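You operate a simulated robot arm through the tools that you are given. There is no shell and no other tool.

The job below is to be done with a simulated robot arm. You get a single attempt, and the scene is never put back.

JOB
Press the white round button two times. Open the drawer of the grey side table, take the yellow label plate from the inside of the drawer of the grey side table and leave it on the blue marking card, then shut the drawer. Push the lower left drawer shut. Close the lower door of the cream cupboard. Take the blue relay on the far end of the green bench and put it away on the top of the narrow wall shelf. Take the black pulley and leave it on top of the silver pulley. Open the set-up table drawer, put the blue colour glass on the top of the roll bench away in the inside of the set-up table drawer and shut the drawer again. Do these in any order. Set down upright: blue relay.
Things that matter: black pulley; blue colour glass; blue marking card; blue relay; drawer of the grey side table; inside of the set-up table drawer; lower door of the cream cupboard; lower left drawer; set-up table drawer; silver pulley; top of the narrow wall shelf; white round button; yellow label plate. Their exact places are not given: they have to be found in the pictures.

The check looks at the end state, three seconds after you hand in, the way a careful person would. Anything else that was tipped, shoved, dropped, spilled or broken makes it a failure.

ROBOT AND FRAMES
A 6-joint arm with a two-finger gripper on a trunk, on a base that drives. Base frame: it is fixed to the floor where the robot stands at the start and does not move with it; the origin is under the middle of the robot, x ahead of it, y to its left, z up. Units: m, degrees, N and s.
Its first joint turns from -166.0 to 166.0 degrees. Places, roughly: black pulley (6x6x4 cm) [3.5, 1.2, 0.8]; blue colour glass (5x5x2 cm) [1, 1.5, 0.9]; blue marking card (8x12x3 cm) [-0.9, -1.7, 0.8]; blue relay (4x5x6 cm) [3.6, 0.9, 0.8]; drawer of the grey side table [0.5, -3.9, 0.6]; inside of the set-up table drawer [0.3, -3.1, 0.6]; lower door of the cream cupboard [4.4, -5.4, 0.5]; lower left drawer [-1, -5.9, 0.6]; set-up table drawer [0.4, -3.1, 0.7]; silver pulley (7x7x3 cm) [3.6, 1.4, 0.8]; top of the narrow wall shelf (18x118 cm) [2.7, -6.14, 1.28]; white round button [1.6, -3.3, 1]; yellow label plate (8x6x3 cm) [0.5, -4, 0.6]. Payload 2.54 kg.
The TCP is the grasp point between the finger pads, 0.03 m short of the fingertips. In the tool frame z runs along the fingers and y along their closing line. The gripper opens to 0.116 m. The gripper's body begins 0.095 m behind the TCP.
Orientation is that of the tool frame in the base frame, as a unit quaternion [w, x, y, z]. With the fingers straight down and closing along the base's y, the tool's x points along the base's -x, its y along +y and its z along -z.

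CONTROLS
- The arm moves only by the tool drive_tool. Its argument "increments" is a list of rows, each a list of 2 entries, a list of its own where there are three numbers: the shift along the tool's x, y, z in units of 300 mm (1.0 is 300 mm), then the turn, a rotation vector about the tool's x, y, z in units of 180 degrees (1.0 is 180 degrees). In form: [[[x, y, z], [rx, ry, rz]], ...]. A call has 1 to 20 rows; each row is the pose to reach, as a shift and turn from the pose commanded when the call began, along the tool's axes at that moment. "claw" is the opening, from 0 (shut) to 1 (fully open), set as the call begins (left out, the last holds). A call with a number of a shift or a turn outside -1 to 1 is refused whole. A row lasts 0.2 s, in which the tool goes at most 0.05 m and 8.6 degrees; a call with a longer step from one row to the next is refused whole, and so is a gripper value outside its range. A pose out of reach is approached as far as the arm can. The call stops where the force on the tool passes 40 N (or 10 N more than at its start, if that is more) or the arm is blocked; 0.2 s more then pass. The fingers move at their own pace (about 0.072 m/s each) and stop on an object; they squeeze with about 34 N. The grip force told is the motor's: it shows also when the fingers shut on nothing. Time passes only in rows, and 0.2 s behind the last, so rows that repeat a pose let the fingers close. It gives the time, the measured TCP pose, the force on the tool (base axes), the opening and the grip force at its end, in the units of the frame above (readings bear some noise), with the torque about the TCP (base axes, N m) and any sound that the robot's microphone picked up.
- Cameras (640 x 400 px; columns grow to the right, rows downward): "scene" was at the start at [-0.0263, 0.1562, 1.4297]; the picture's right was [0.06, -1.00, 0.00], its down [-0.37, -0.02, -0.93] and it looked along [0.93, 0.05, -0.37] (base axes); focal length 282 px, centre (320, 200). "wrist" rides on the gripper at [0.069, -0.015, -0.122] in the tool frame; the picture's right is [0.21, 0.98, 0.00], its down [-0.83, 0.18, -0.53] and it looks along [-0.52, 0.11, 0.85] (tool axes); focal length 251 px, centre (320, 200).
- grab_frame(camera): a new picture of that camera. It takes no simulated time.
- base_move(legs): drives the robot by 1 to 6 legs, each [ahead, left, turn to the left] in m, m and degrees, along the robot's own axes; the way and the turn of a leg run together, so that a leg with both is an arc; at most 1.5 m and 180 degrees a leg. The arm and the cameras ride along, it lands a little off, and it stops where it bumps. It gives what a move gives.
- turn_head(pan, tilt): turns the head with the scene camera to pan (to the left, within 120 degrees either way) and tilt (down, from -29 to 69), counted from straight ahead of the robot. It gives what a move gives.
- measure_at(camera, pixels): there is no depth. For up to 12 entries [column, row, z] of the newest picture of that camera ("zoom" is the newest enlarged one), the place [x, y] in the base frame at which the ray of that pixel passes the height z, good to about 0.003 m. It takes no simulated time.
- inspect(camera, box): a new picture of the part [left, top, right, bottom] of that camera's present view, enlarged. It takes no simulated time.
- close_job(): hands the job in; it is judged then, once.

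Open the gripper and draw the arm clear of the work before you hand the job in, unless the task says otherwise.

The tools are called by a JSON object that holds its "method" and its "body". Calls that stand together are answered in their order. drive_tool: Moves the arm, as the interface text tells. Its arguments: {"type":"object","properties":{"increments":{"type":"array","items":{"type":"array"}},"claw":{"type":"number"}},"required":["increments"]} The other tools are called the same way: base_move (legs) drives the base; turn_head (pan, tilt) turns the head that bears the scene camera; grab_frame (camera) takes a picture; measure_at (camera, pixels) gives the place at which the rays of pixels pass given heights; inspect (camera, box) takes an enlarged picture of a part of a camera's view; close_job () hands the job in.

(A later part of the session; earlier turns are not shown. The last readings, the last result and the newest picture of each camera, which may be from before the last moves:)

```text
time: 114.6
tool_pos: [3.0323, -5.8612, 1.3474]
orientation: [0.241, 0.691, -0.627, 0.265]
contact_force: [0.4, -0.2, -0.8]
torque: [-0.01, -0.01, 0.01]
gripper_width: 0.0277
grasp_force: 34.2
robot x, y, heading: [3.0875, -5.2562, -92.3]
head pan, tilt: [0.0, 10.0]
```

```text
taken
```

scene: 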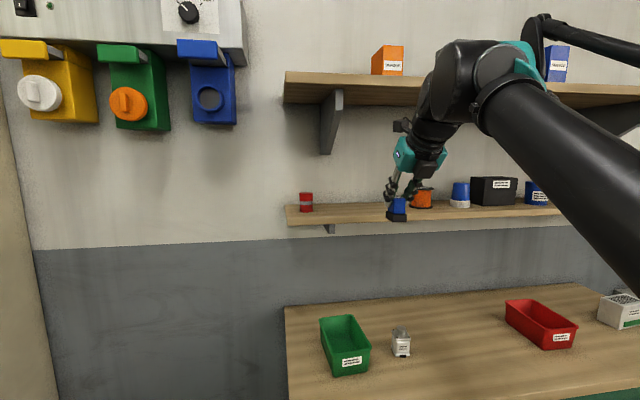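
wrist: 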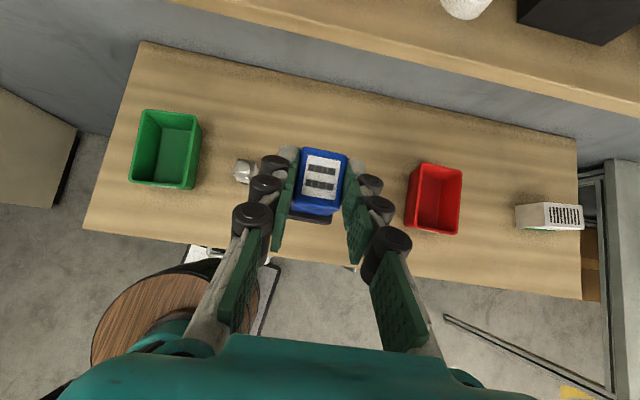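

The upper shelf seems deeper than the lower one. I zoom to measure its front lower edge and underside.

{"method": "inspect", "body": {"camera": "scene", "box": [270, 60, 430, 160]}}

{"method": "measure_at", "body": {"camera": "zoom", "pixels": [[60, 90, 1.58], [60, 165, 1.58], [60, 90, 1.6], [60, 165, 1.6], [400, 110, 1.6], [400, 180, 1.6]]}}

```text
4.00 times, centred on (350, 110) of scene
```

zoom: 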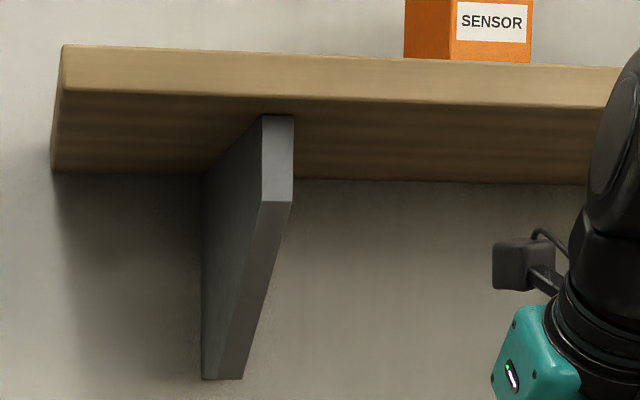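

```text
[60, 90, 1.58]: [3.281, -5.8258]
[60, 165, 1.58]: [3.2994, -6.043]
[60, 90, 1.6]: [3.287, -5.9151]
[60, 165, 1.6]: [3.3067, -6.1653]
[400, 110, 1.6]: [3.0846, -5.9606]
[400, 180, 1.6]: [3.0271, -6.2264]
```

Upper shelf underside is z≈1.60 with front at y≈−5.965, leaving enough room for the tilted gripper. I advance 20 cm horizontally over the lower shelf.

{"method": "drive_tool", "body": {"increments": [[[0.1, 0, 0.09], [0, 0, 0]], [[0.2, 0, 0.18], [0, 0, 0]], [[0.3, 0, 0.27], [0, 0, 0]], [[0.4, 0, 0.36], [0, 0, 0]], [[0.4953, 0, 0.4457], [0, 0, 0]], [[0.4953, 0, 0.4457], [0, 0, 0]]], "claw": 0}}

{"method": "grab_frame", "body": {"camera": "wrist"}}

{"method": "grab_frame", "body": {"camera": "scene"}}

```text
time: 116.0
tool_pos: [3.0492, -6.0594, 1.3484]
orientation: [0.241, 0.691, -0.628, 0.265]
contact_force: [0.7, -0.4, -0.7]
torque: [0.02, 0.03, -0.03]
gripper_width: 0.0279
grasp_force: 34.2
robot x, y, heading: [3.0882, -5.2599, -92.4]
head pan, tilt: [0.0, 10.0]
```

```text
taken
```

wrist: 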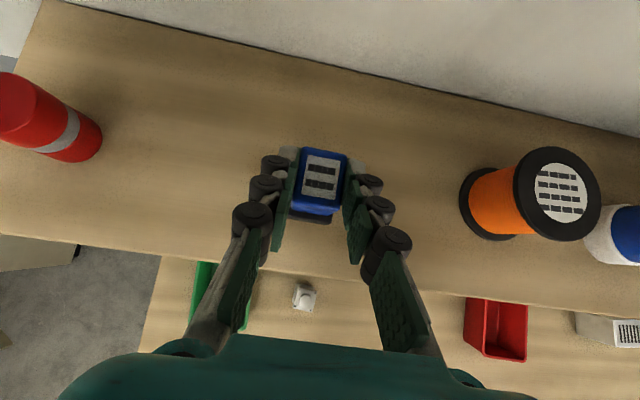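

```text
taken
```

scene: 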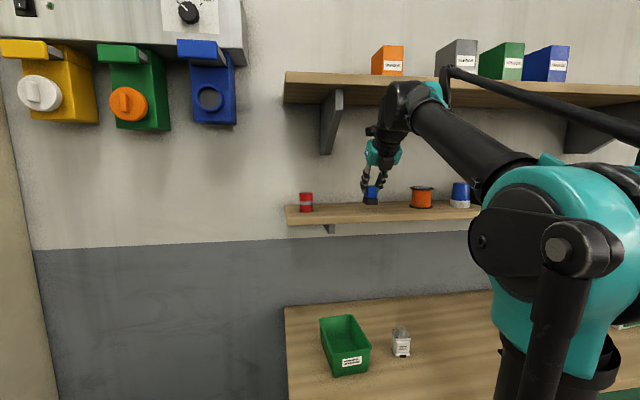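

The relay is over the lower shelf. I check the distance from the relay's front to the shelf edge.

{"method": "measure_at", "body": {"camera": "wrist", "pixels": [[310, 268, 1.28], [310, 222, 1.31], [60, 235, 1.28], [500, 294, 1.28], [350, 68, 1.28]]}}

```text
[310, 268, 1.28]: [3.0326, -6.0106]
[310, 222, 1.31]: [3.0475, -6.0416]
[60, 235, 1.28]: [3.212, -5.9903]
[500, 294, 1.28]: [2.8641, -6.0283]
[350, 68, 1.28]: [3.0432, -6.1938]
```

The relay's front is 3 cm inside the edge. I move 2 cm further in and lower gently until contact.

{"method": "drive_tool", "body": {"increments": [[[0.0495, 0, 0.0446], [0, 0, 0]], [[0.025, 0, 0.07], [0, 0, 0]], [[0.0094, 0, 0.0892], [0, 0, 0]], [[0.002, 0, 0.0975], [0, 0, 0]], [[-0.004, 0, 0.104], [0, 0, 0]]], "claw": 0}}

```text
time: 117.2
tool_pos: [3.0512, -6.0811, 1.3278]
orientation: [0.244, 0.69, -0.627, 0.267]
contact_force: [-0.4, -6.9, 31.9]
torque: [-0.52, 0.04, -0.02]
gripper_width: 0.0281
grasp_force: 34.0
robot x, y, heading: [3.0832, -5.26, -92.5]
head pan, tilt: [0.0, 10.0]
```

Contact with the shelf (32 N). I relax upward ~2.5 mm and open the gripper partly.

{"method": "drive_tool", "body": {"increments": [[[0.006, 0, -0.0067], [0, 0, 0]], [[0.006, 0, -0.0067], [0, 0, 0]]], "claw": 0}}

{"method": "drive_tool", "body": {"increments": [[[0, 0, 0], [0, 0, 0]], [[0, 0, 0], [0, 0, 0]], [[0, 0, 0], [0, 0, 0]]], "claw": 0.7}}

{"method": "grab_frame", "body": {"camera": "wrist"}}

```text
time: 117.8
tool_pos: [3.0518, -6.0816, 1.3281]
orientation: [0.241, 0.691, -0.628, 0.265]
contact_force: [1.2, -4.8, 11.3]
torque: [-0.64, -0.05, 0.0]
gripper_width: 0.0277
grasp_force: 33.6
robot x, y, heading: [3.0859, -5.2589, -92.3]
head pan, tilt: [0.0, 10.0]
```

```text
time: 118.6
tool_pos: [3.0515, -6.0818, 1.329]
orientation: [0.242, 0.691, -0.628, 0.265]
contact_force: [-0.6, 1.2, -0.9]
torque: [0.0, -0.01, -0.01]
gripper_width: 0.0811
grasp_force: 0.0
robot x, y, heading: [3.089, -5.2585, -92.6]
head pan, tilt: [0.0, 10.0]
```

```text
taken
```

wrist: 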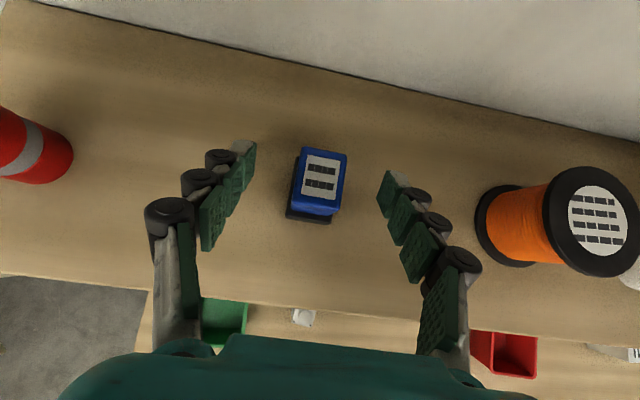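

The relay stands upright on the shelf. I withdraw horizontally.

{"method": "drive_tool", "body": {"increments": [[[-0.06, 0, -0.055], [0, 0, 0]], [[-0.17, 0, -0.155], [0, 0, 0]], [[-0.28, 0, -0.255], [0, 0, 0]], [[-0.39, 0, -0.355], [0, 0, 0]], [[-0.5, 0, -0.455], [0, 0, 0]], [[-0.61, 0, -0.55], [0, 0, 0]], [[-0.61, 0, -0.55], [0, 0, 0]]], "claw": 0.7}}

{"method": "inspect", "body": {"camera": "scene", "box": [270, 140, 470, 240]}}

{"method": "turn_head", "body": {"pan": 60, "tilt": 30}}

{"method": "grab_frame", "body": {"camera": "scene"}}

```text
time: 120.2
tool_pos: [3.0244, -5.8344, 1.3303]
orientation: [0.241, 0.691, -0.628, 0.265]
contact_force: [0.1, -0.3, 1.0]
torque: [-0.02, -0.01, 0.01]
gripper_width: 0.0812
grasp_force: 0.0
robot x, y, heading: [3.0889, -5.2603, -92.6]
head pan, tilt: [0.0, 10.0]
```

```text
3.20 times, centred on (370, 190) of scene
```

zoom: 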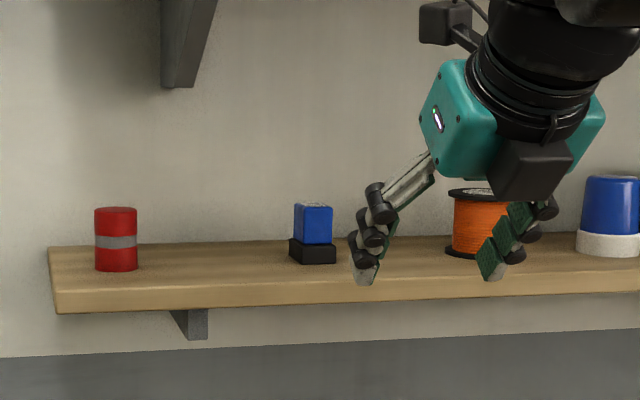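

```text
time: 121.5
tool_pos: [3.0227, -5.8361, 1.3291]
orientation: [0.241, 0.691, -0.627, 0.266]
contact_force: [1.2, 0.3, 0.0]
torque: [0.03, 0.0, 0.01]
gripper_width: 0.0813
grasp_force: 0.1
robot x, y, heading: [3.0829, -5.2607, -92.5]
head pan, tilt: [60.0, 30.0]
```

```text
taken
```

scene: 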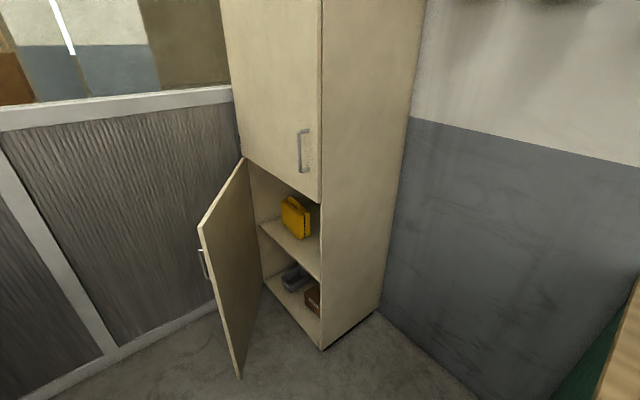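

Relay stands well. The cream cupboard's lower door is seen standing open, hinged at the left (hinge ~ (250,160)–(265,285), free edge (200,225)–(240,378)). I measure its geometry.

{"method": "measure_at", "body": {"camera": "scene", "pixels": [[240, 378, 0.08], [263, 284, 0.08], [322, 349, 0.05], [382, 308, 0.05], [198, 226, 0.8], [248, 160, 0.8], [320, 203, 0.8], [205, 265, 0.65], [248, 160, 0.9], [320, 203, 0.9], [198, 226, 0.9]]}}

{"method": "inspect", "body": {"camera": "scene", "box": [160, 120, 420, 390]}}

```text
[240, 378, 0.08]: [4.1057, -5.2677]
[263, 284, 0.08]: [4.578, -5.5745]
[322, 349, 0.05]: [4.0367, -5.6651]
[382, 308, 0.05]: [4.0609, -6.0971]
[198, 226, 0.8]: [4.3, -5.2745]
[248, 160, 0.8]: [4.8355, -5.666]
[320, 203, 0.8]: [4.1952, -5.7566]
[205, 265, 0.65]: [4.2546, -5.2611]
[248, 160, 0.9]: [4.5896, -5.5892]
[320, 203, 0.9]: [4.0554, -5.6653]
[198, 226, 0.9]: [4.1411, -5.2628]
```

```text
1.48 times, centred on (290, 255) of scene
```

zoom: 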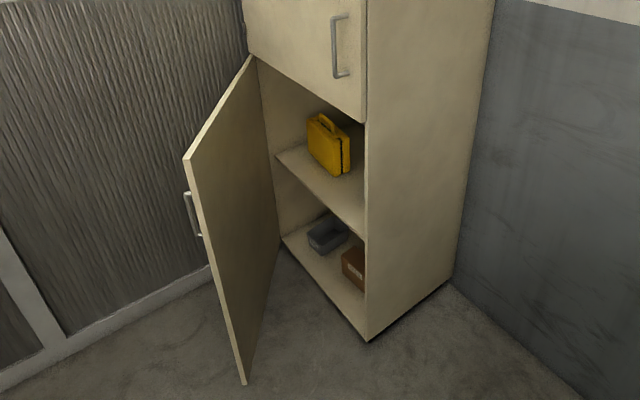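

The cupboard front faces +y; the door is hinged at (4.58,−5.58) and open ~44°, so it must be pushed from its outer (north-east) side. I back off, turn toward it and take position near (3.35,−5.15).

{"method": "base_move", "body": {"legs": [[-0.1, 0, 0], [0, 0, 75], [0.22, 0.05, 0]]}}

{"method": "turn_head", "body": {"pan": 0, "tilt": 35}}

{"method": "grab_frame", "body": {"camera": "scene"}}

{"method": "grab_frame", "body": {"camera": "wrist"}}

```text
time: 127.2
tool_pos: [3.854, -5.3969, 1.3292]
orientation: [0.032, 0.93, -0.082, 0.357]
contact_force: [0.8, 0.6, 0.0]
torque: [0.01, 0.03, -0.03]
gripper_width: 0.0812
grasp_force: 0.0
robot x, y, heading: [3.3195, -5.1815, -18.1]
head pan, tilt: [60.0, 30.0]
```

```text
time: 128.5
tool_pos: [3.8525, -5.3959, 1.3303]
orientation: [0.031, 0.93, -0.082, 0.357]
contact_force: [0.7, 0.2, -0.1]
torque: [0.01, 0.0, -0.02]
gripper_width: 0.0814
grasp_force: 0.1
robot x, y, heading: [3.3204, -5.1819, -18.1]
head pan, tilt: [0.0, 35.0]
```

```text
taken
```

scene: 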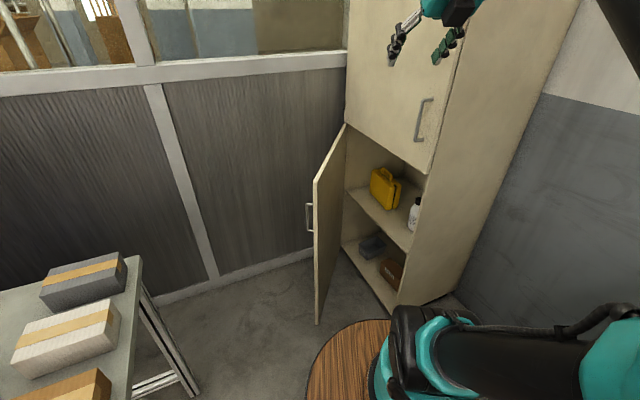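

```text
taken
```

wrist: 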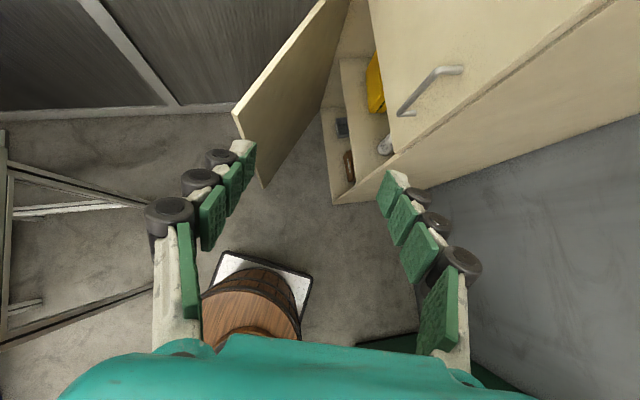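

I re-measure the door edges from here.

{"method": "measure_at", "body": {"camera": "scene", "pixels": [[317, 322, 0.08], [315, 181, 0.9], [315, 181, 0.94], [346, 125, 0.9], [346, 125, 0.94], [343, 248, 0.08], [397, 310, 0.08], [432, 172, 0.94], [196, 395, 0.0], [140, 260, 0.75], [308, 215, 0.8]]}}

{"method": "inspect", "body": {"camera": "scene", "box": [280, 90, 460, 330]}}

```text
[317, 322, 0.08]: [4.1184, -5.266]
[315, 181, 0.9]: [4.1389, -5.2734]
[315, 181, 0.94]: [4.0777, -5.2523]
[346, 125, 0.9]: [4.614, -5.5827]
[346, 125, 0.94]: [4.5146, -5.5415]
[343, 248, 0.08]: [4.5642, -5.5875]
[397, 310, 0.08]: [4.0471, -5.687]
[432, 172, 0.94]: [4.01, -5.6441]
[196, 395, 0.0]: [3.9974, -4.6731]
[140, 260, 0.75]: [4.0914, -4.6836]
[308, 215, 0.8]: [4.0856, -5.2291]
```

```text
1.67 times, centred on (370, 210) of scene
```

zoom: 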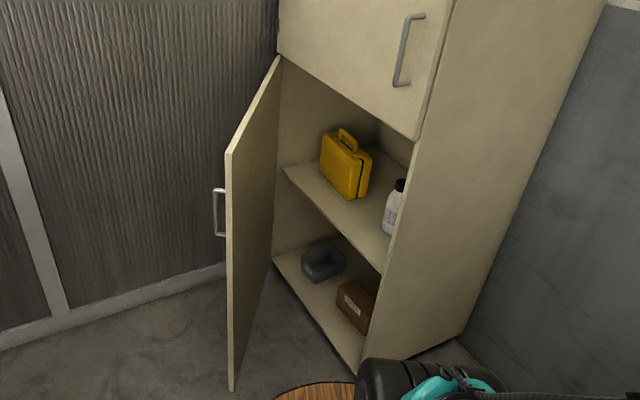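

The door's free edge is at (4.125,−5.268), top z≈0.915. I close the gripper and move the tool to (4.0,−5.13,1.2) while yawing it −50° so that it points toward −y.

{"method": "drive_tool", "body": {"increments": [[[-0.006, -0.1215, 0.0676], [-0.0232, 0, 0.0258]], [[-0.012, -0.243, 0.135], [-0.0464, 0, 0.0516]], [[-0.018, -0.3645, 0.203], [-0.0697, 0, 0.0774]], [[-0.024, -0.486, 0.27], [-0.0929, 0, 0.1032]], [[-0.03, -0.6075, 0.338], [-0.1161, 0, 0.129]], [[-0.036, -0.729, 0.406], [-0.1393, 0, 0.1548]], [[-0.042, -0.8505, 0.473], [-0.1626, 0, 0.1806]], [[-0.048, -0.972, 0.541], [-0.1858, 0, 0.2064]], [[-0.048, -0.972, 0.541], [-0.1858, 0, 0.2064]]], "claw": 0}}

{"method": "grab_frame", "body": {"camera": "wrist"}}

{"method": "grab_frame", "body": {"camera": "scene"}}

```text
time: 130.7
tool_pos: [3.6925, -5.5367, 1.2222]
orientation: [0.129, 0.838, -0.414, 0.331]
contact_force: [0.2, -0.6, 0.3]
torque: [0.0, -0.05, 0.04]
gripper_width: 0.0001
grasp_force: 28.9
out of reach, approached as far as the arm can: row 1, 2, 3, 4, 5, 6, 7, 8, 9
robot x, y, heading: [3.3133, -5.1802, -18.1]
head pan, tilt: [0.0, 35.0]
stopped in row 9: the arm was blocked; the commanded pose is now the measured one
```

```text
taken
```

wrist: 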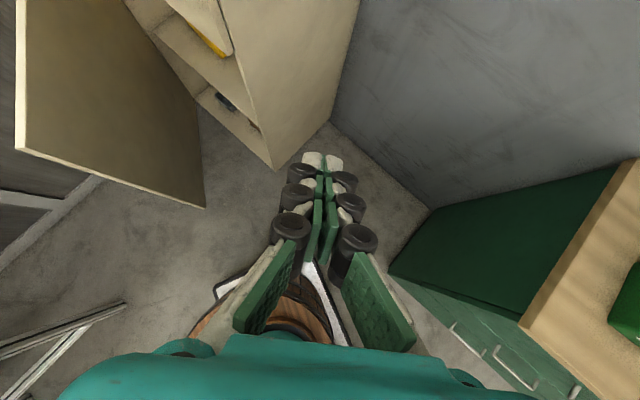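

```text
taken
```

scene: 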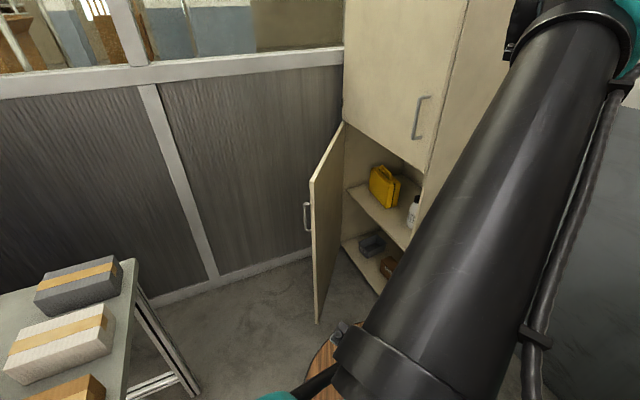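

The flipped wrist hits a joint limit, so I rotate the tool back by 180° about its axis first (camera underneath).

{"method": "drive_tool", "body": {"increments": [[[0, 0, 0], [0, 0, -0.045]], [[0, 0, 0], [0, 0, -0.09]], [[0, 0, 0], [0, 0, -0.135]], [[0, 0, 0], [0, 0, -0.18]], [[0, 0, 0], [0, 0, -0.225]], [[0, 0, 0], [0, 0, -0.27]], [[0, 0, 0], [0, 0, -0.315]], [[0, 0, 0], [0, 0, -0.36]], [[0, 0, 0], [0, 0, -0.405]], [[0, 0, 0], [0, 0, -0.45]], [[0, 0, 0], [0, 0, -0.495]], [[0, 0, 0], [0, 0, -0.54]], [[0, 0, 0], [0, 0, -0.585]], [[0, 0, 0], [0, 0, -0.63]], [[0, 0, 0], [0, 0, -0.675]], [[0, 0, 0], [0, 0, -0.72]], [[0, 0, 0], [0, 0, -0.765]], [[0, 0, 0], [0, 0, -0.81]], [[0, 0, 0], [0, 0, -0.855]], [[0, 0, 0], [0, 0, -0.9]]], "claw": 0}}

{"method": "drive_tool", "body": {"increments": [[[0, 0, 0], [0, 0, -0.045]], [[0, 0, 0], [0, 0, -0.09]], [[0, 0, 0], [0, 0, -0.1]], [[0, 0, 0], [0, 0, -0.1]]], "claw": 0}}

{"method": "grab_frame", "body": {"camera": "scene"}}

```text
time: 134.9
tool_pos: [3.6838, -5.5151, 1.2251]
orientation: [0.352, 0.542, 0.759, -0.085]
contact_force: [-0.1, 0.7, -0.5]
torque: [-0.02, -0.02, 0.0]
gripper_width: 0.0
grasp_force: 28.6
robot x, y, heading: [3.3197, -5.1804, -18.2]
head pan, tilt: [0.0, 35.0]
```

```text
time: 135.9
tool_pos: [3.683, -5.5143, 1.2244]
orientation: [0.334, 0.418, 0.833, -0.14]
contact_force: [-1.1, -0.2, -0.1]
torque: [-0.02, -0.02, 0.05]
gripper_width: 0.0
grasp_force: 28.4
robot x, y, heading: [3.3159, -5.1809, -17.9]
head pan, tilt: [0.0, 35.0]
```

```text
taken
```

scene: 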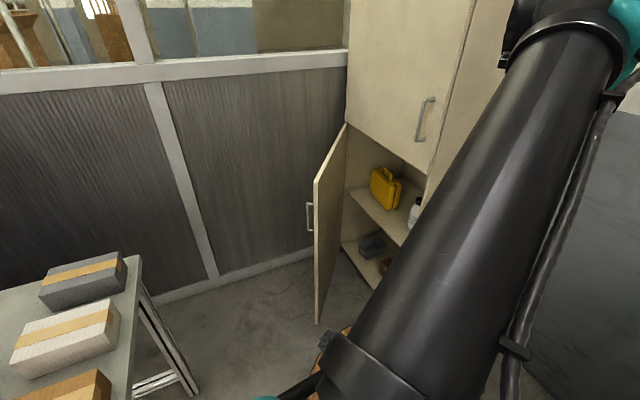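

Now I move the tool in two halves toward (4.0,−5.13,1.2), keeping the orientation.

{"method": "drive_tool", "body": {"increments": [[[0.032, 0.135, -0.012], [0, 0, 0]], [[0.064, 0.27, -0.023], [0, 0, 0]], [[0.095, 0.405, -0.035], [0, 0, 0]], [[0.127, 0.54, -0.047], [0, 0, 0]], [[0.158, 0.675, -0.058], [0, 0, 0]], [[0.19, 0.81, -0.07], [0, 0, 0]]], "claw": 0}}

{"method": "drive_tool", "body": {"increments": [[[0.032, 0.135, -0.012], [0, 0, 0]], [[0.064, 0.27, -0.023], [0, 0, 0]], [[0.095, 0.405, -0.035], [0, 0, 0]], [[0.127, 0.54, -0.047], [0, 0, 0]], [[0.158, 0.675, -0.058], [0, 0, 0]], [[0.19, 0.81, -0.07], [0, 0, 0]], [[0.19, 0.81, -0.07], [0, 0, 0]]], "claw": 0}}

{"method": "grab_frame", "body": {"camera": "scene"}}

{"method": "grab_frame", "body": {"camera": "wrist"}}

```text
time: 136.4
tool_pos: [3.6347, -5.5406, 1.2246]
orientation: [0.3, 0.567, 0.74, -0.202]
contact_force: [-0.2, 0.2, 0.5]
torque: [0.0, 0.0, -0.04]
gripper_width: 0.0
grasp_force: 28.9
robot x, y, heading: [3.3111, -5.1791, -18.0]
head pan, tilt: [0.0, 35.0]
stopped in row 2: the arm was blocked; the commanded pose is now the measured one
```

```text
time: 136.8
tool_pos: [3.5833, -5.5539, 1.2211]
orientation: [0.264, 0.682, 0.636, -0.249]
contact_force: [-0.1, -0.7, -1.0]
torque: [0.05, -0.02, -0.02]
gripper_width: 0.0
grasp_force: 28.5
robot x, y, heading: [3.3169, -5.181, -18.2]
head pan, tilt: [0.0, 35.0]
stopped in row 2: the arm was blocked; the commanded pose is now the measured one
```

```text
taken
```

scene: 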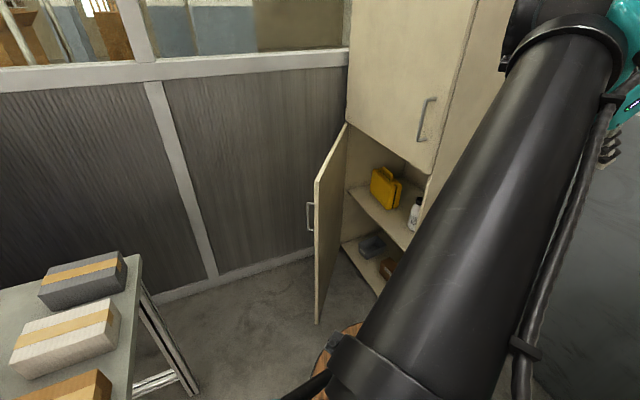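

```text
taken
```

wrist: 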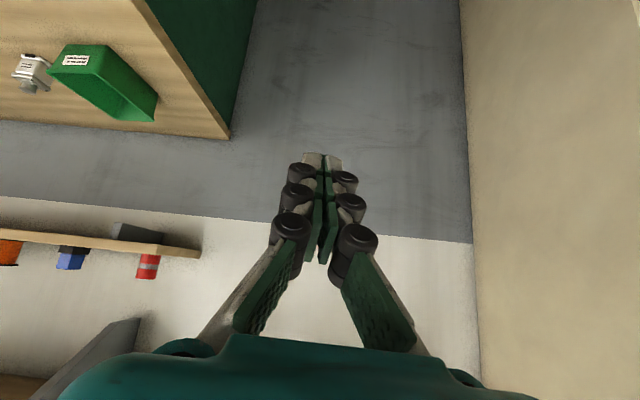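

The arm went into an awkward configuration close to its own axis. I test a small recovery: yaw the tool back +8° and move it slightly outward.

{"method": "drive_tool", "body": {"increments": [[[0, 0, 0], [-0.015, 0, -0.0164]], [[0, 0, 0], [-0.03, 0, -0.0328]], [[0, 0, 0], [-0.03, 0, -0.0328]]], "claw": 0}}

{"method": "turn_head", "body": {"pan": -20, "tilt": 10}}

{"method": "grab_frame", "body": {"camera": "scene"}}

```text
time: 137.7
tool_pos: [3.579, -5.5585, 1.2204]
orientation: [0.285, 0.629, 0.687, -0.225]
contact_force: [0.4, -0.4, 0.4]
torque: [-0.02, -0.03, -0.01]
gripper_width: 0.0
grasp_force: 28.5
robot x, y, heading: [3.3178, -5.1831, -18.0]
head pan, tilt: [0.0, 35.0]
```

```text
time: 138.5
tool_pos: [3.5806, -5.5595, 1.2209]
orientation: [0.285, 0.63, 0.686, -0.226]
contact_force: [-0.9, -0.4, 0.3]
torque: [0.01, -0.04, -0.01]
gripper_width: 0.0003
grasp_force: 28.3
robot x, y, heading: [3.3157, -5.1858, -18.3]
head pan, tilt: [-20.0, 10.0]
```

```text
taken
```

scene: 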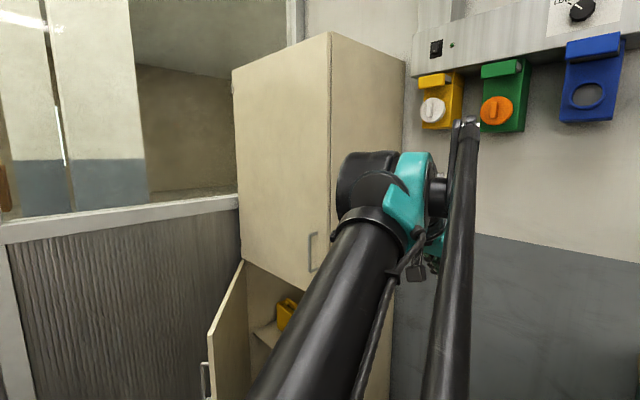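

The small yaw worked. I continue yawing the tool back by +48° in place.

{"method": "drive_tool", "body": {"increments": [[[0, 0, 0], [-0.03, 0, -0.0328]], [[0, 0, 0], [-0.06, 0, -0.0656]], [[0, 0, 0], [-0.09, 0, -0.0984]], [[0, 0, 0], [-0.12, 0, -0.1312]], [[0, 0, 0], [-0.15, 0, -0.164]], [[0, 0, 0], [-0.18, 0, -0.1968]], [[0, 0, 0], [-0.18, 0, -0.1968]]], "claw": 0}}

{"method": "grab_frame", "body": {"camera": "scene"}}

```text
time: 140.1
tool_pos: [3.58, -5.5592, 1.2204]
orientation: [0.366, 0.29, 0.878, -0.102]
contact_force: [1.0, -0.4, -0.4]
torque: [-0.01, -0.02, 0.0]
gripper_width: 0.0
grasp_force: 28.5
robot x, y, heading: [3.3165, -5.1815, -18.1]
head pan, tilt: [-20.0, 10.0]
```

```text
taken
```

scene: 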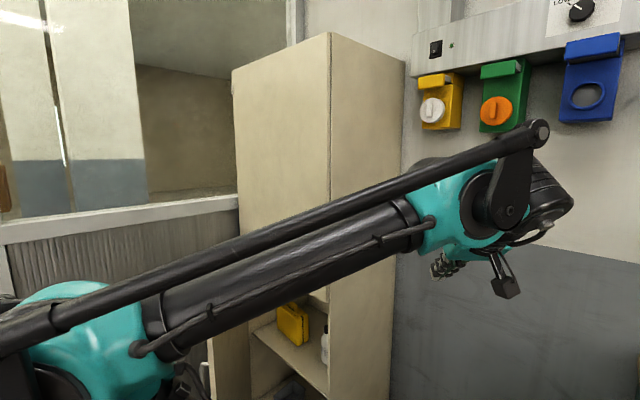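

The arm is folded with the elbow to the left. I unfold by moving the TCP out in front of the robot, half way first.

{"method": "drive_tool", "body": {"increments": [[[-0.025, 0.134, 0.031], [0, 0, 0]], [[-0.05, 0.269, 0.062], [0, 0, 0]], [[-0.074, 0.403, 0.093], [0, 0, 0]], [[-0.099, 0.537, 0.123], [0, 0, 0]], [[-0.124, 0.672, 0.154], [0, 0, 0]], [[-0.149, 0.806, 0.185], [0, 0, 0]], [[-0.149, 0.806, 0.185], [0, 0, 0]]], "claw": 0}}

{"method": "grab_frame", "body": {"camera": "scene"}}

```text
time: 141.5
tool_pos: [3.6192, -5.5433, 1.2144]
orientation: [0.307, 0.577, 0.721, -0.231]
contact_force: [0.2, 0.3, -0.1]
torque: [-0.02, 0.01, 0.01]
gripper_width: 0.0
grasp_force: 29.0
robot x, y, heading: [3.3177, -5.1812, -18.2]
head pan, tilt: [-20.0, 10.0]
stopped in row 6: the arm was blocked; the commanded pose is now the measured one
```

```text
taken
```

scene: 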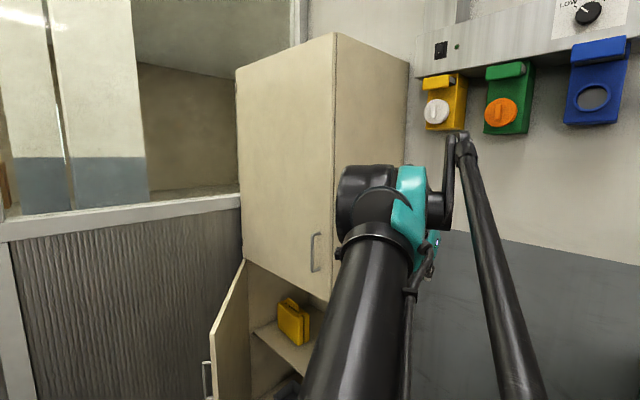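

Blocked again near the inner limit. I extend radially outward (to the right-front) first to leave the folded region.

{"method": "drive_tool", "body": {"increments": [[[-0.086, 0.05, 0.088], [0, 0, 0]], [[-0.173, 0.1, 0.177], [0, 0, 0]], [[-0.259, 0.15, 0.265], [0, 0, 0]], [[-0.346, 0.2, 0.354], [0, 0, 0]], [[-0.432, 0.25, 0.442], [0, 0, 0]], [[-0.432, 0.25, 0.442], [0, 0, 0]]], "claw": 0}}

{"method": "grab_frame", "body": {"camera": "scene"}}

```text
time: 142.9
tool_pos: [3.7371, -5.711, 1.2118]
orientation: [0.308, 0.572, 0.727, -0.222]
contact_force: [0.0, 0.1, 0.2]
torque: [-0.01, 0.0, 0.04]
gripper_width: 0.0002
grasp_force: 28.5
robot x, y, heading: [3.3131, -5.1823, -17.9]
head pan, tilt: [-20.0, 10.0]
```

```text
taken
```

scene: 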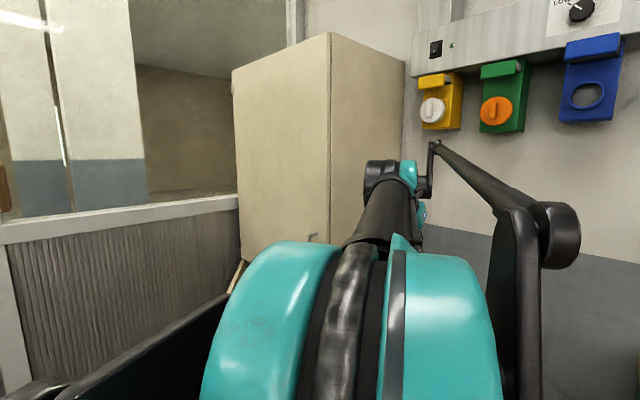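

That unfolded the arm. Now I swing it left around the front while yawing the tool back +30°.

{"method": "drive_tool", "body": {"increments": [[[0.057, 0.126, -0.051], [-0.0167, 0.0007, -0.0169]], [[0.114, 0.251, -0.103], [-0.0334, 0.0014, -0.0339]], [[0.171, 0.377, -0.154], [-0.0501, 0.002, -0.0508]], [[0.229, 0.503, -0.206], [-0.0669, 0.003, -0.0677]], [[0.286, 0.629, -0.257], [-0.0836, 0.0035, -0.0846]], [[0.343, 0.754, -0.309], [-0.1, 0.004, -0.1016]], [[0.4, 0.88, -0.36], [-0.117, 0.005, -0.1185]], [[0.4, 0.88, -0.36], [-0.117, 0.005, -0.1185]]], "claw": 0}}

{"method": "grab_frame", "body": {"camera": "scene"}}

```text
time: 144.7
tool_pos: [3.9498, -5.4896, 1.212]
orientation: [0.355, 0.364, 0.85, -0.134]
contact_force: [0.2, 0.5, 0.5]
torque: [0.01, 0.01, 0.02]
gripper_width: 0.0001
grasp_force: 29.1
robot x, y, heading: [3.3167, -5.1849, -18.0]
head pan, tilt: [-20.0, 10.0]
```

```text
taken
```

scene: 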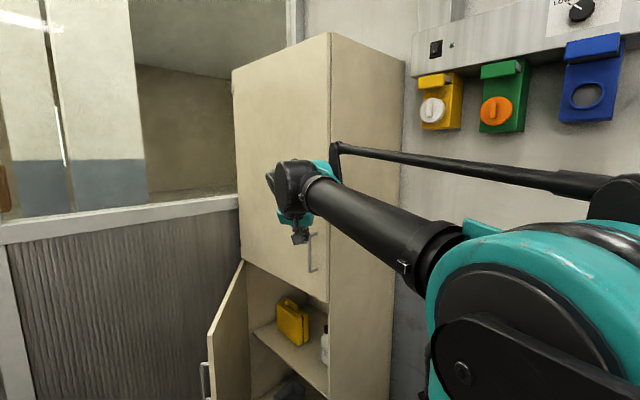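

Good configuration now. I shift the TCP to (3.95,−5.15,1.15) while yawing −16°, then move the base ahead 0.1 m.

{"method": "drive_tool", "body": {"increments": [[[0.105, 0.112, -0.058], [0.009, 0, 0.009]], [[0.21, 0.225, -0.117], [0.018, -0.001, 0.018]], [[0.314, 0.337, -0.175], [0.027, -0.001, 0.027]], [[0.419, 0.449, -0.234], [0.036, -0.002, 0.036]], [[0.524, 0.561, -0.292], [0.045, -0.002, 0.045]], [[0.628, 0.674, -0.351], [0.054, -0.002, 0.054]], [[0.733, 0.786, -0.409], [0.0623, -0.0027, 0.0631]], [[0.733, 0.786, -0.409], [0.0623, -0.0027, 0.0631]]], "claw": 0}}

{"method": "base_move", "body": {"legs": [[0.1, 0, 0]]}}

{"method": "turn_head", "body": {"pan": 0, "tilt": 25}}

{"method": "grab_frame", "body": {"camera": "scene"}}

{"method": "grab_frame", "body": {"camera": "wrist"}}

```text
time: 146.5
tool_pos: [3.9533, -5.1496, 1.1501]
orientation: [0.334, 0.478, 0.792, -0.182]
contact_force: [0.3, -0.7, -0.8]
torque: [-0.03, 0.0, -0.01]
gripper_width: 0.0
grasp_force: 28.9
robot x, y, heading: [3.3164, -5.1814, -18.2]
head pan, tilt: [-20.0, 10.0]
```

```text
time: 147.7
tool_pos: [4.0515, -5.1824, 1.1501]
orientation: [0.333, 0.479, 0.792, -0.182]
contact_force: [0.6, -0.1, 0.0]
torque: [-0.02, -0.04, -0.01]
gripper_width: 0.0001
grasp_force: 28.7
robot x, y, heading: [3.4178, -5.2119, -18.1]
head pan, tilt: [-20.0, 10.0]
```

```text
time: 148.5
tool_pos: [4.0519, -5.1821, 1.1509]
orientation: [0.334, 0.478, 0.792, -0.183]
contact_force: [-0.3, -0.5, -0.4]
torque: [-0.02, -0.01, 0.01]
gripper_width: 0.0001
grasp_force: 28.6
robot x, y, heading: [3.415, -5.2143, -18.0]
head pan, tilt: [0.0, 25.0]
```

```text
taken
```

scene: 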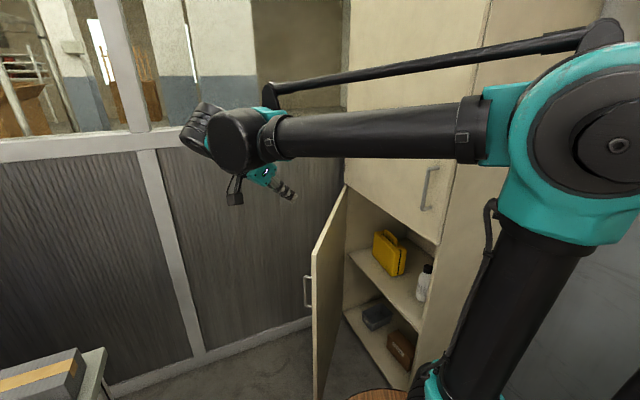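

```text
taken
```

wrist: 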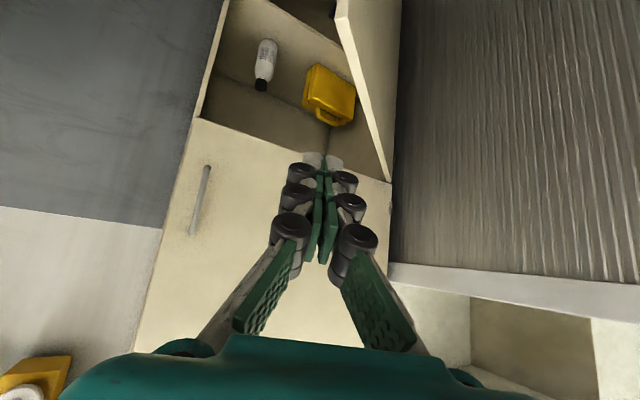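

The tool points heading −60°, 45° down. I move over the door to its outer side (4.25,−5.19) and descend to z≈0.875.

{"method": "drive_tool", "body": {"increments": [[[-0.022, 0.112, 0.074], [0, 0, 0]], [[-0.045, 0.225, 0.148], [0, 0, 0]], [[-0.067, 0.337, 0.221], [0, 0, 0]], [[-0.09, 0.45, 0.295], [0, 0, 0]], [[-0.112, 0.562, 0.369], [0, 0, 0]], [[-0.006, 0.557, 0.476], [0, 0, 0]], [[0.099, 0.553, 0.583], [0, 0, 0]], [[0.205, 0.548, 0.689], [0, 0, 0]], [[0.31, 0.544, 0.796], [0, 0, 0]], [[0.416, 0.539, 0.903], [0, 0, 0]], [[0.416, 0.539, 0.903], [0, 0, 0]]], "claw": 0}}

{"method": "grab_frame", "body": {"camera": "scene"}}

{"method": "grab_frame", "body": {"camera": "wrist"}}

```text
time: 150.9
tool_pos: [4.2515, -5.1905, 0.8724]
orientation: [0.334, 0.478, 0.792, -0.183]
contact_force: [0.3, -0.4, -0.3]
torque: [0.01, 0.0, -0.01]
gripper_width: 0.0002
grasp_force: 28.2
robot x, y, heading: [3.4113, -5.2122, -18.3]
head pan, tilt: [0.0, 25.0]
```

```text
taken
```

scene: 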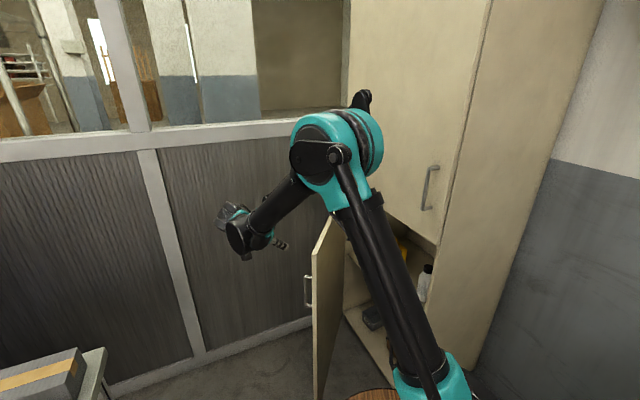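

```text
taken
```

wrist: 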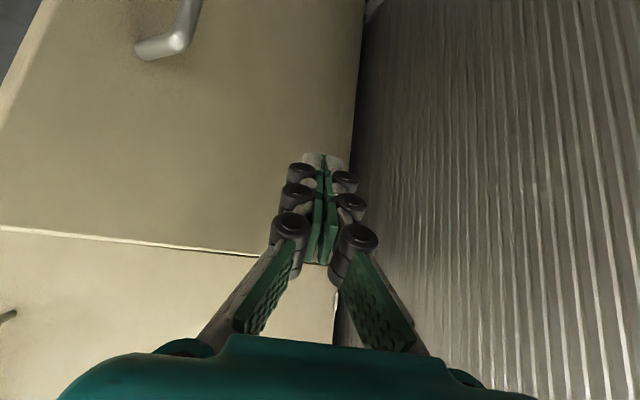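

The fingertips are on the outer side, ~12 cm from the door face. I push the door along its arc, first part.

{"method": "drive_tool", "body": {"increments": [[[-0.041, -0.112, 0.036], [0, 0, 0]], [[-0.082, -0.223, 0.072], [0, 0, 0]], [[-0.123, -0.335, 0.108], [0, 0, 0]], [[-0.173, -0.45, 0.153], [0, 0, 0]], [[-0.222, -0.564, 0.197], [0, 0, 0]], [[-0.286, -0.669, 0.256], [0, 0, 0]], [[-0.35, -0.774, 0.315], [0, 0, 0]]], "claw": 0}}

{"method": "grab_frame", "body": {"camera": "scene"}}

{"method": "grab_frame", "body": {"camera": "wrist"}}

```text
time: 152.5
tool_pos: [4.1131, -5.4283, 0.8761]
orientation: [0.333, 0.478, 0.792, -0.182]
contact_force: [0.3, 0.6, 0.7]
torque: [-0.03, 0.03, 0.01]
gripper_width: 0.0
grasp_force: 28.0
robot x, y, heading: [3.4135, -5.2071, -18.2]
head pan, tilt: [0.0, 25.0]
```

```text
taken
```

scene: 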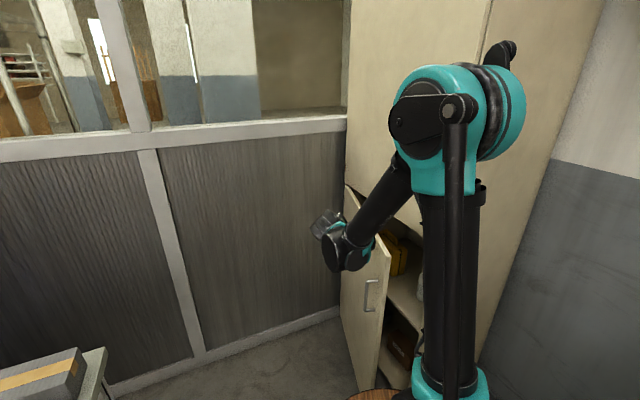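

```text
taken
```

wrist: 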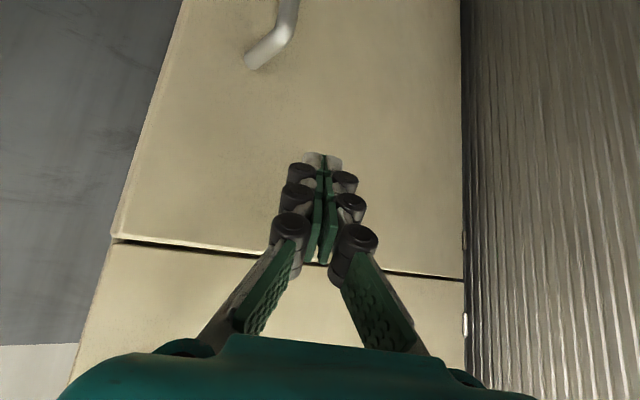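

The door is following. I continue the arc to closed.

{"method": "drive_tool", "body": {"increments": [[[-0.076, -0.089, 0.071], [0, 0, 0]], [[-0.151, -0.177, 0.142], [0, 0, 0]], [[-0.237, -0.246, 0.224], [0, 0, 0]], [[-0.322, -0.314, 0.306], [0, 0, 0]], [[-0.404, -0.363, 0.385], [0, 0, 0]], [[-0.439, -0.379, 0.418], [0, 0, 0]], [[-0.46, -0.395, 0.44], [0, 0, 0]]], "claw": 0}}

{"method": "grab_frame", "body": {"camera": "scene"}}

{"method": "grab_frame", "body": {"camera": "wrist"}}

```text
time: 153.7
tool_pos: [4.0958, -5.6, 0.8722]
orientation: [0.332, 0.479, 0.793, -0.177]
contact_force: [-5.7, 21.4, 2.9]
torque: [0.16, 0.07, -0.04]
gripper_width: 0.0
grasp_force: 29.1
robot x, y, heading: [3.4164, -5.2168, -18.2]
head pan, tilt: [0.0, 25.0]
stopped in row 5: the force on the tool passed its limit at 82 N (the readings are from after the stop); the commanded pose is now the measured one
```

```text
taken
```

scene: 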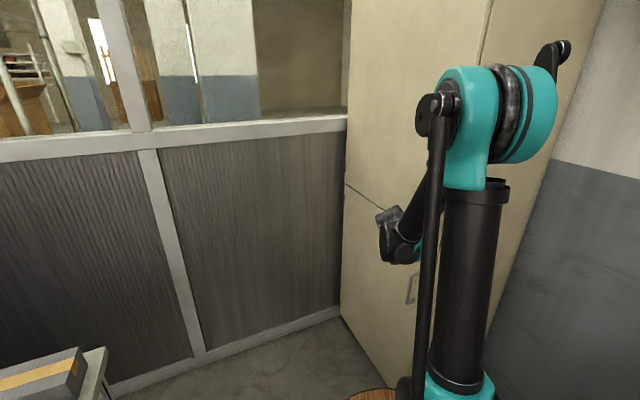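

```text
taken
```

wrist: 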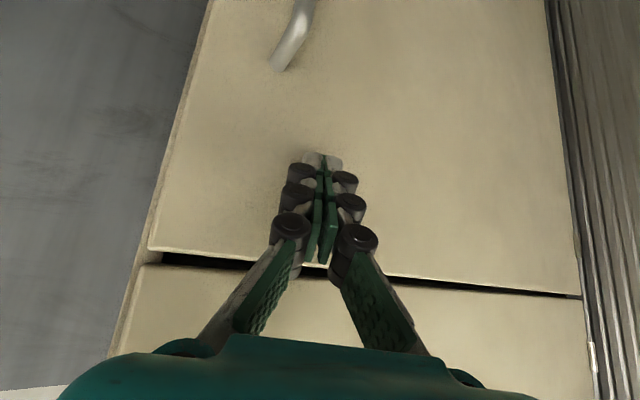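

The door hit its stop (closed). I back away outward and raise the tool.

{"method": "drive_tool", "body": {"increments": [[[0.075, 0.036, -0.073], [0, 0, 0]], [[0.15, 0.072, -0.147], [0, 0, 0]], [[0.226, 0.108, -0.22], [0, 0, 0]], [[0.11, 0.112, -0.335], [0, 0, 0]], [[-0.005, 0.115, -0.45], [0, 0, 0]], [[-0.12, 0.119, -0.565], [0, 0, 0]], [[-0.235, 0.12, -0.68], [0, 0, 0]], [[-0.35, 0.125, -0.8], [0, 0, 0]], [[-0.35, 0.125, -0.8], [0, 0, 0]]], "claw": 0}}

{"method": "grab_frame", "body": {"camera": "scene"}}

{"method": "grab_frame", "body": {"camera": "wrist"}}

```text
time: 155.7
tool_pos: [4.0792, -5.5089, 1.1207]
orientation: [0.331, 0.479, 0.793, -0.178]
contact_force: [-0.5, 0.6, -0.4]
torque: [0.02, 0.0, -0.01]
gripper_width: 0.0001
grasp_force: 28.8
robot x, y, heading: [3.4136, -5.2134, -18.1]
head pan, tilt: [0.0, 25.0]
```

```text
taken
```

scene: 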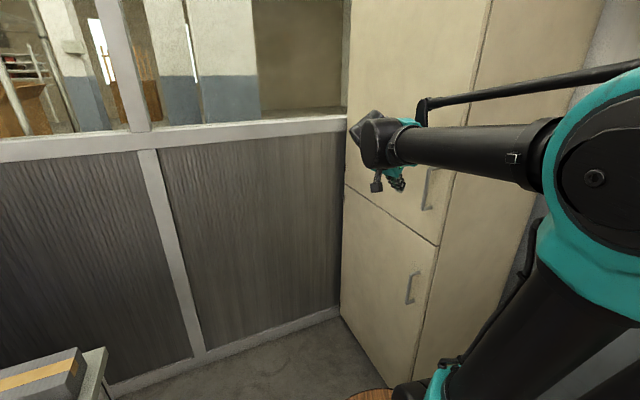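

```text
taken
```

wrist: 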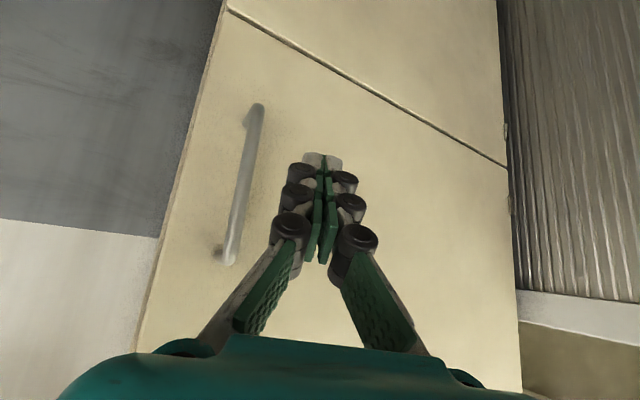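

The lower door is flush. Now I bring the arm back to a neutral posture: yaw the tool back in line with the robot, then pitch it straight down.

{"method": "drive_tool", "body": {"increments": [[[0.084, 0.022, -0.082], [-0.0274, 0.001, -0.0277]], [[0.168, 0.045, -0.164], [-0.0547, 0.002, -0.0553]], [[0.251, 0.067, -0.246], [-0.082, 0.0035, -0.083]], [[0.335, 0.09, -0.329], [-0.1093, 0.0047, -0.1107]], [[0.419, 0.112, -0.411], [-0.1367, 0.0058, -0.1383]], [[0.503, 0.135, -0.493], [-0.164, 0.007, -0.166]], [[0.503, 0.135, -0.493], [-0.164, 0.007, -0.166]]], "claw": 0.5}}

{"method": "drive_tool", "body": {"increments": [[[0, 0, 0], [0, 0.041, 0]], [[0, 0, 0], [0, 0.082, 0]], [[0, 0, 0], [0, 0.124, 0]], [[0, 0, 0], [0, 0.165, 0]], [[0, 0, 0], [0, 0.206, 0]], [[0, 0, 0], [0, 0.248, 0]], [[0, 0, 0], [0, 0.248, 0]]], "claw": 0.5}}

{"method": "turn_head", "body": {"pan": -110, "tilt": 20}}

{"method": "grab_frame", "body": {"camera": "scene"}}

```text
time: 157.2
tool_pos: [4.0085, -5.305, 1.1242]
orientation: [0.377, 0.163, 0.911, -0.045]
contact_force: [0.0, -0.9, -0.6]
torque: [-0.01, -0.01, 0.01]
gripper_width: 0.0579
grasp_force: 0.0
robot x, y, heading: [3.4126, -5.2141, -18.1]
head pan, tilt: [0.0, 25.0]
```

```text
time: 158.8
tool_pos: [4.0098, -5.3044, 1.1206]
orientation: [0.002, 0.167, 0.986, 0.02]
contact_force: [-0.5, -0.8, 0.8]
torque: [-0.01, 0.01, 0.0]
gripper_width: 0.0581
grasp_force: 0.1
robot x, y, heading: [3.4128, -5.2148, -18.2]
head pan, tilt: [0.0, 25.0]
```

```text
time: 160.7
tool_pos: [4.0107, -5.3055, 1.1214]
orientation: [0.002, 0.167, 0.986, 0.02]
contact_force: [0.6, 0.4, 0.3]
torque: [-0.04, 0.01, 0.02]
gripper_width: 0.0581
grasp_force: 0.1
robot x, y, heading: [3.4156, -5.2149, -18.3]
head pan, tilt: [-110.0, 20.0]
```

```text
taken
```

scene: 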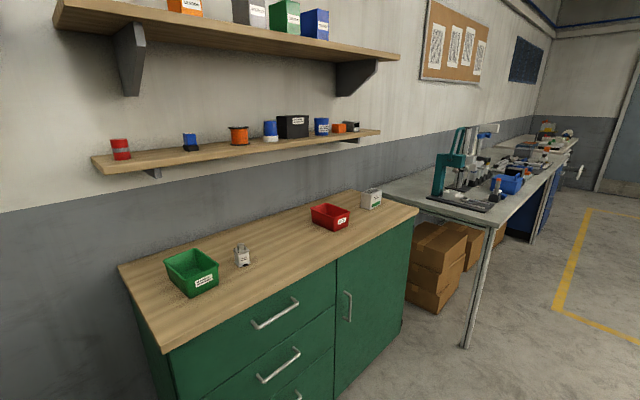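

Relay stands fine. I back away from the cupboard and turn west to travel along the south corridor.

{"method": "base_move", "body": {"legs": [[-0.6, 0.1, 0], [0, 0, -156]]}}

{"method": "turn_head", "body": {"pan": 10, "tilt": 20}}

{"method": "grab_frame", "body": {"camera": "scene"}}

```text
time: 170.5
tool_pos: [2.2994, -5.1206, 1.1219]
orientation: [0.02, 0.998, 0.06, 0.002]
contact_force: [0.2, 0.3, 0.2]
torque: [-0.03, -0.06, 0.02]
gripper_width: 0.0582
grasp_force: 0.0
robot x, y, heading: [2.8755, -4.9377, -172.1]
head pan, tilt: [-110.0, 20.0]
```

```text
time: 172.5
tool_pos: [2.2993, -5.1192, 1.1208]
orientation: [0.02, 0.998, 0.06, 0.003]
contact_force: [-0.2, -0.1, -0.1]
torque: [-0.02, 0.0, 0.01]
gripper_width: 0.058
grasp_force: 0.1
robot x, y, heading: [2.8752, -4.9352, -171.7]
head pan, tilt: [10.0, 20.0]
```

```text
taken
```

scene: 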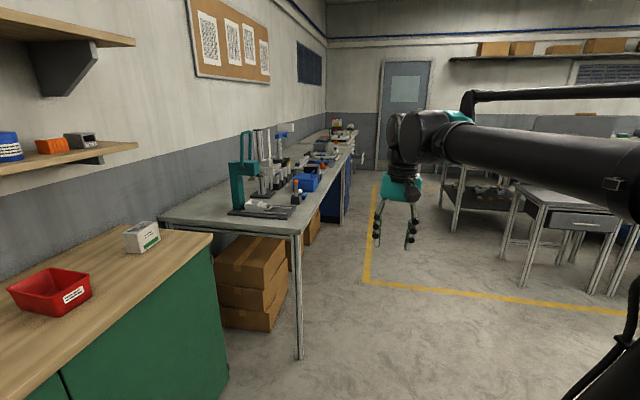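

I measure the bench edge line and table legs bounding the corridor.

{"method": "measure_at", "body": {"camera": "scene", "pixels": [[298, 357, 0], [345, 215, 0], [368, 280, 0], [500, 255, 0], [612, 292, 0], [450, 230, 0], [296, 232, 0.85], [355, 150, 0.85]]}}

{"method": "inspect", "body": {"camera": "scene", "box": [280, 110, 440, 240]}}

```text
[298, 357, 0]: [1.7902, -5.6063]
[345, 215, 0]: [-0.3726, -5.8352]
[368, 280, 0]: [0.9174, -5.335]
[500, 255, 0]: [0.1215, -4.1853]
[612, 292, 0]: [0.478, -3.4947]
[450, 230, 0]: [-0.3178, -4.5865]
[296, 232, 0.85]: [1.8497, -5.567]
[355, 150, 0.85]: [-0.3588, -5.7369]
```

```text
3.08 times, centred on (360, 175) of scene
```

zoom: 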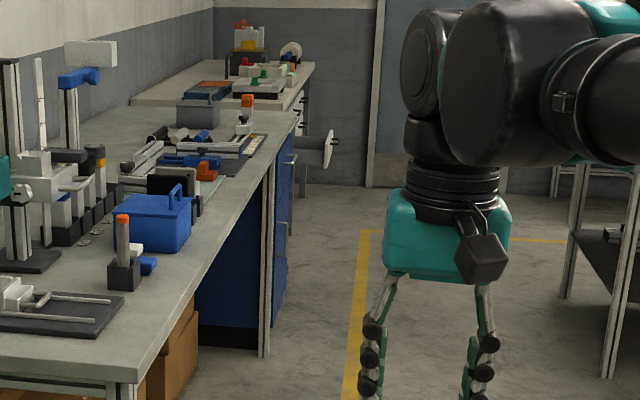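

The corridor is free between the bench (y≈−5.65) and the tables (y≥−4.5). I drive west along y≈−5.1.

{"method": "base_move", "body": {"legs": [[1.3, -0.1, 0], [0.9, -0.05, 0]]}}

{"method": "grab_frame", "body": {"camera": "scene"}}

{"method": "turn_head", "body": {"pan": 45, "tilt": 30}}

{"method": "grab_frame", "body": {"camera": "scene"}}

```text
time: 183.3
tool_pos: [0.1319, -5.3077, 1.122]
orientation: [0.02, 0.997, 0.07, 0.002]
contact_force: [-0.2, -0.3, -0.4]
torque: [0.04, -0.01, -0.02]
gripper_width: 0.0579
grasp_force: 0.1
robot x, y, heading: [0.7018, -5.1146, -170.6]
head pan, tilt: [10.0, 20.0]
```

```text
taken
```

scene: 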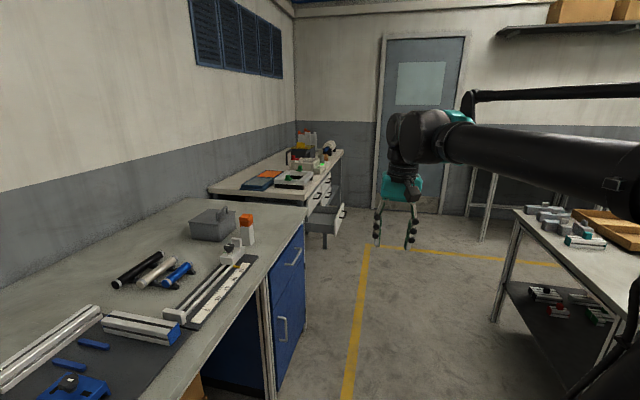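

```text
time: 184.3
tool_pos: [0.131, -5.3089, 1.122]
orientation: [0.019, 0.997, 0.069, 0.002]
contact_force: [0.2, -0.3, -0.7]
torque: [-0.05, -0.03, 0.0]
gripper_width: 0.0578
grasp_force: 0.1
robot x, y, heading: [0.7045, -5.1124, -170.7]
head pan, tilt: [45.0, 30.0]
```

```text
taken
```

scene: 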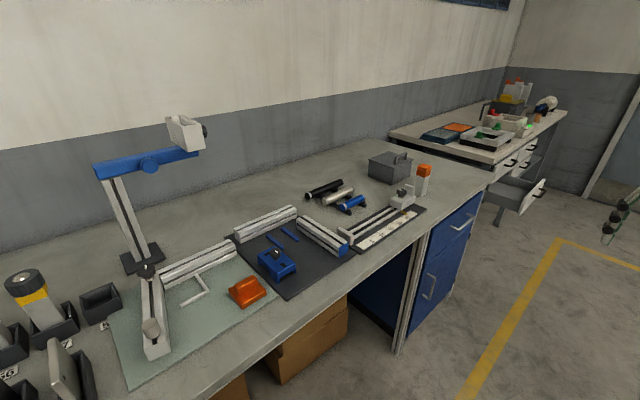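

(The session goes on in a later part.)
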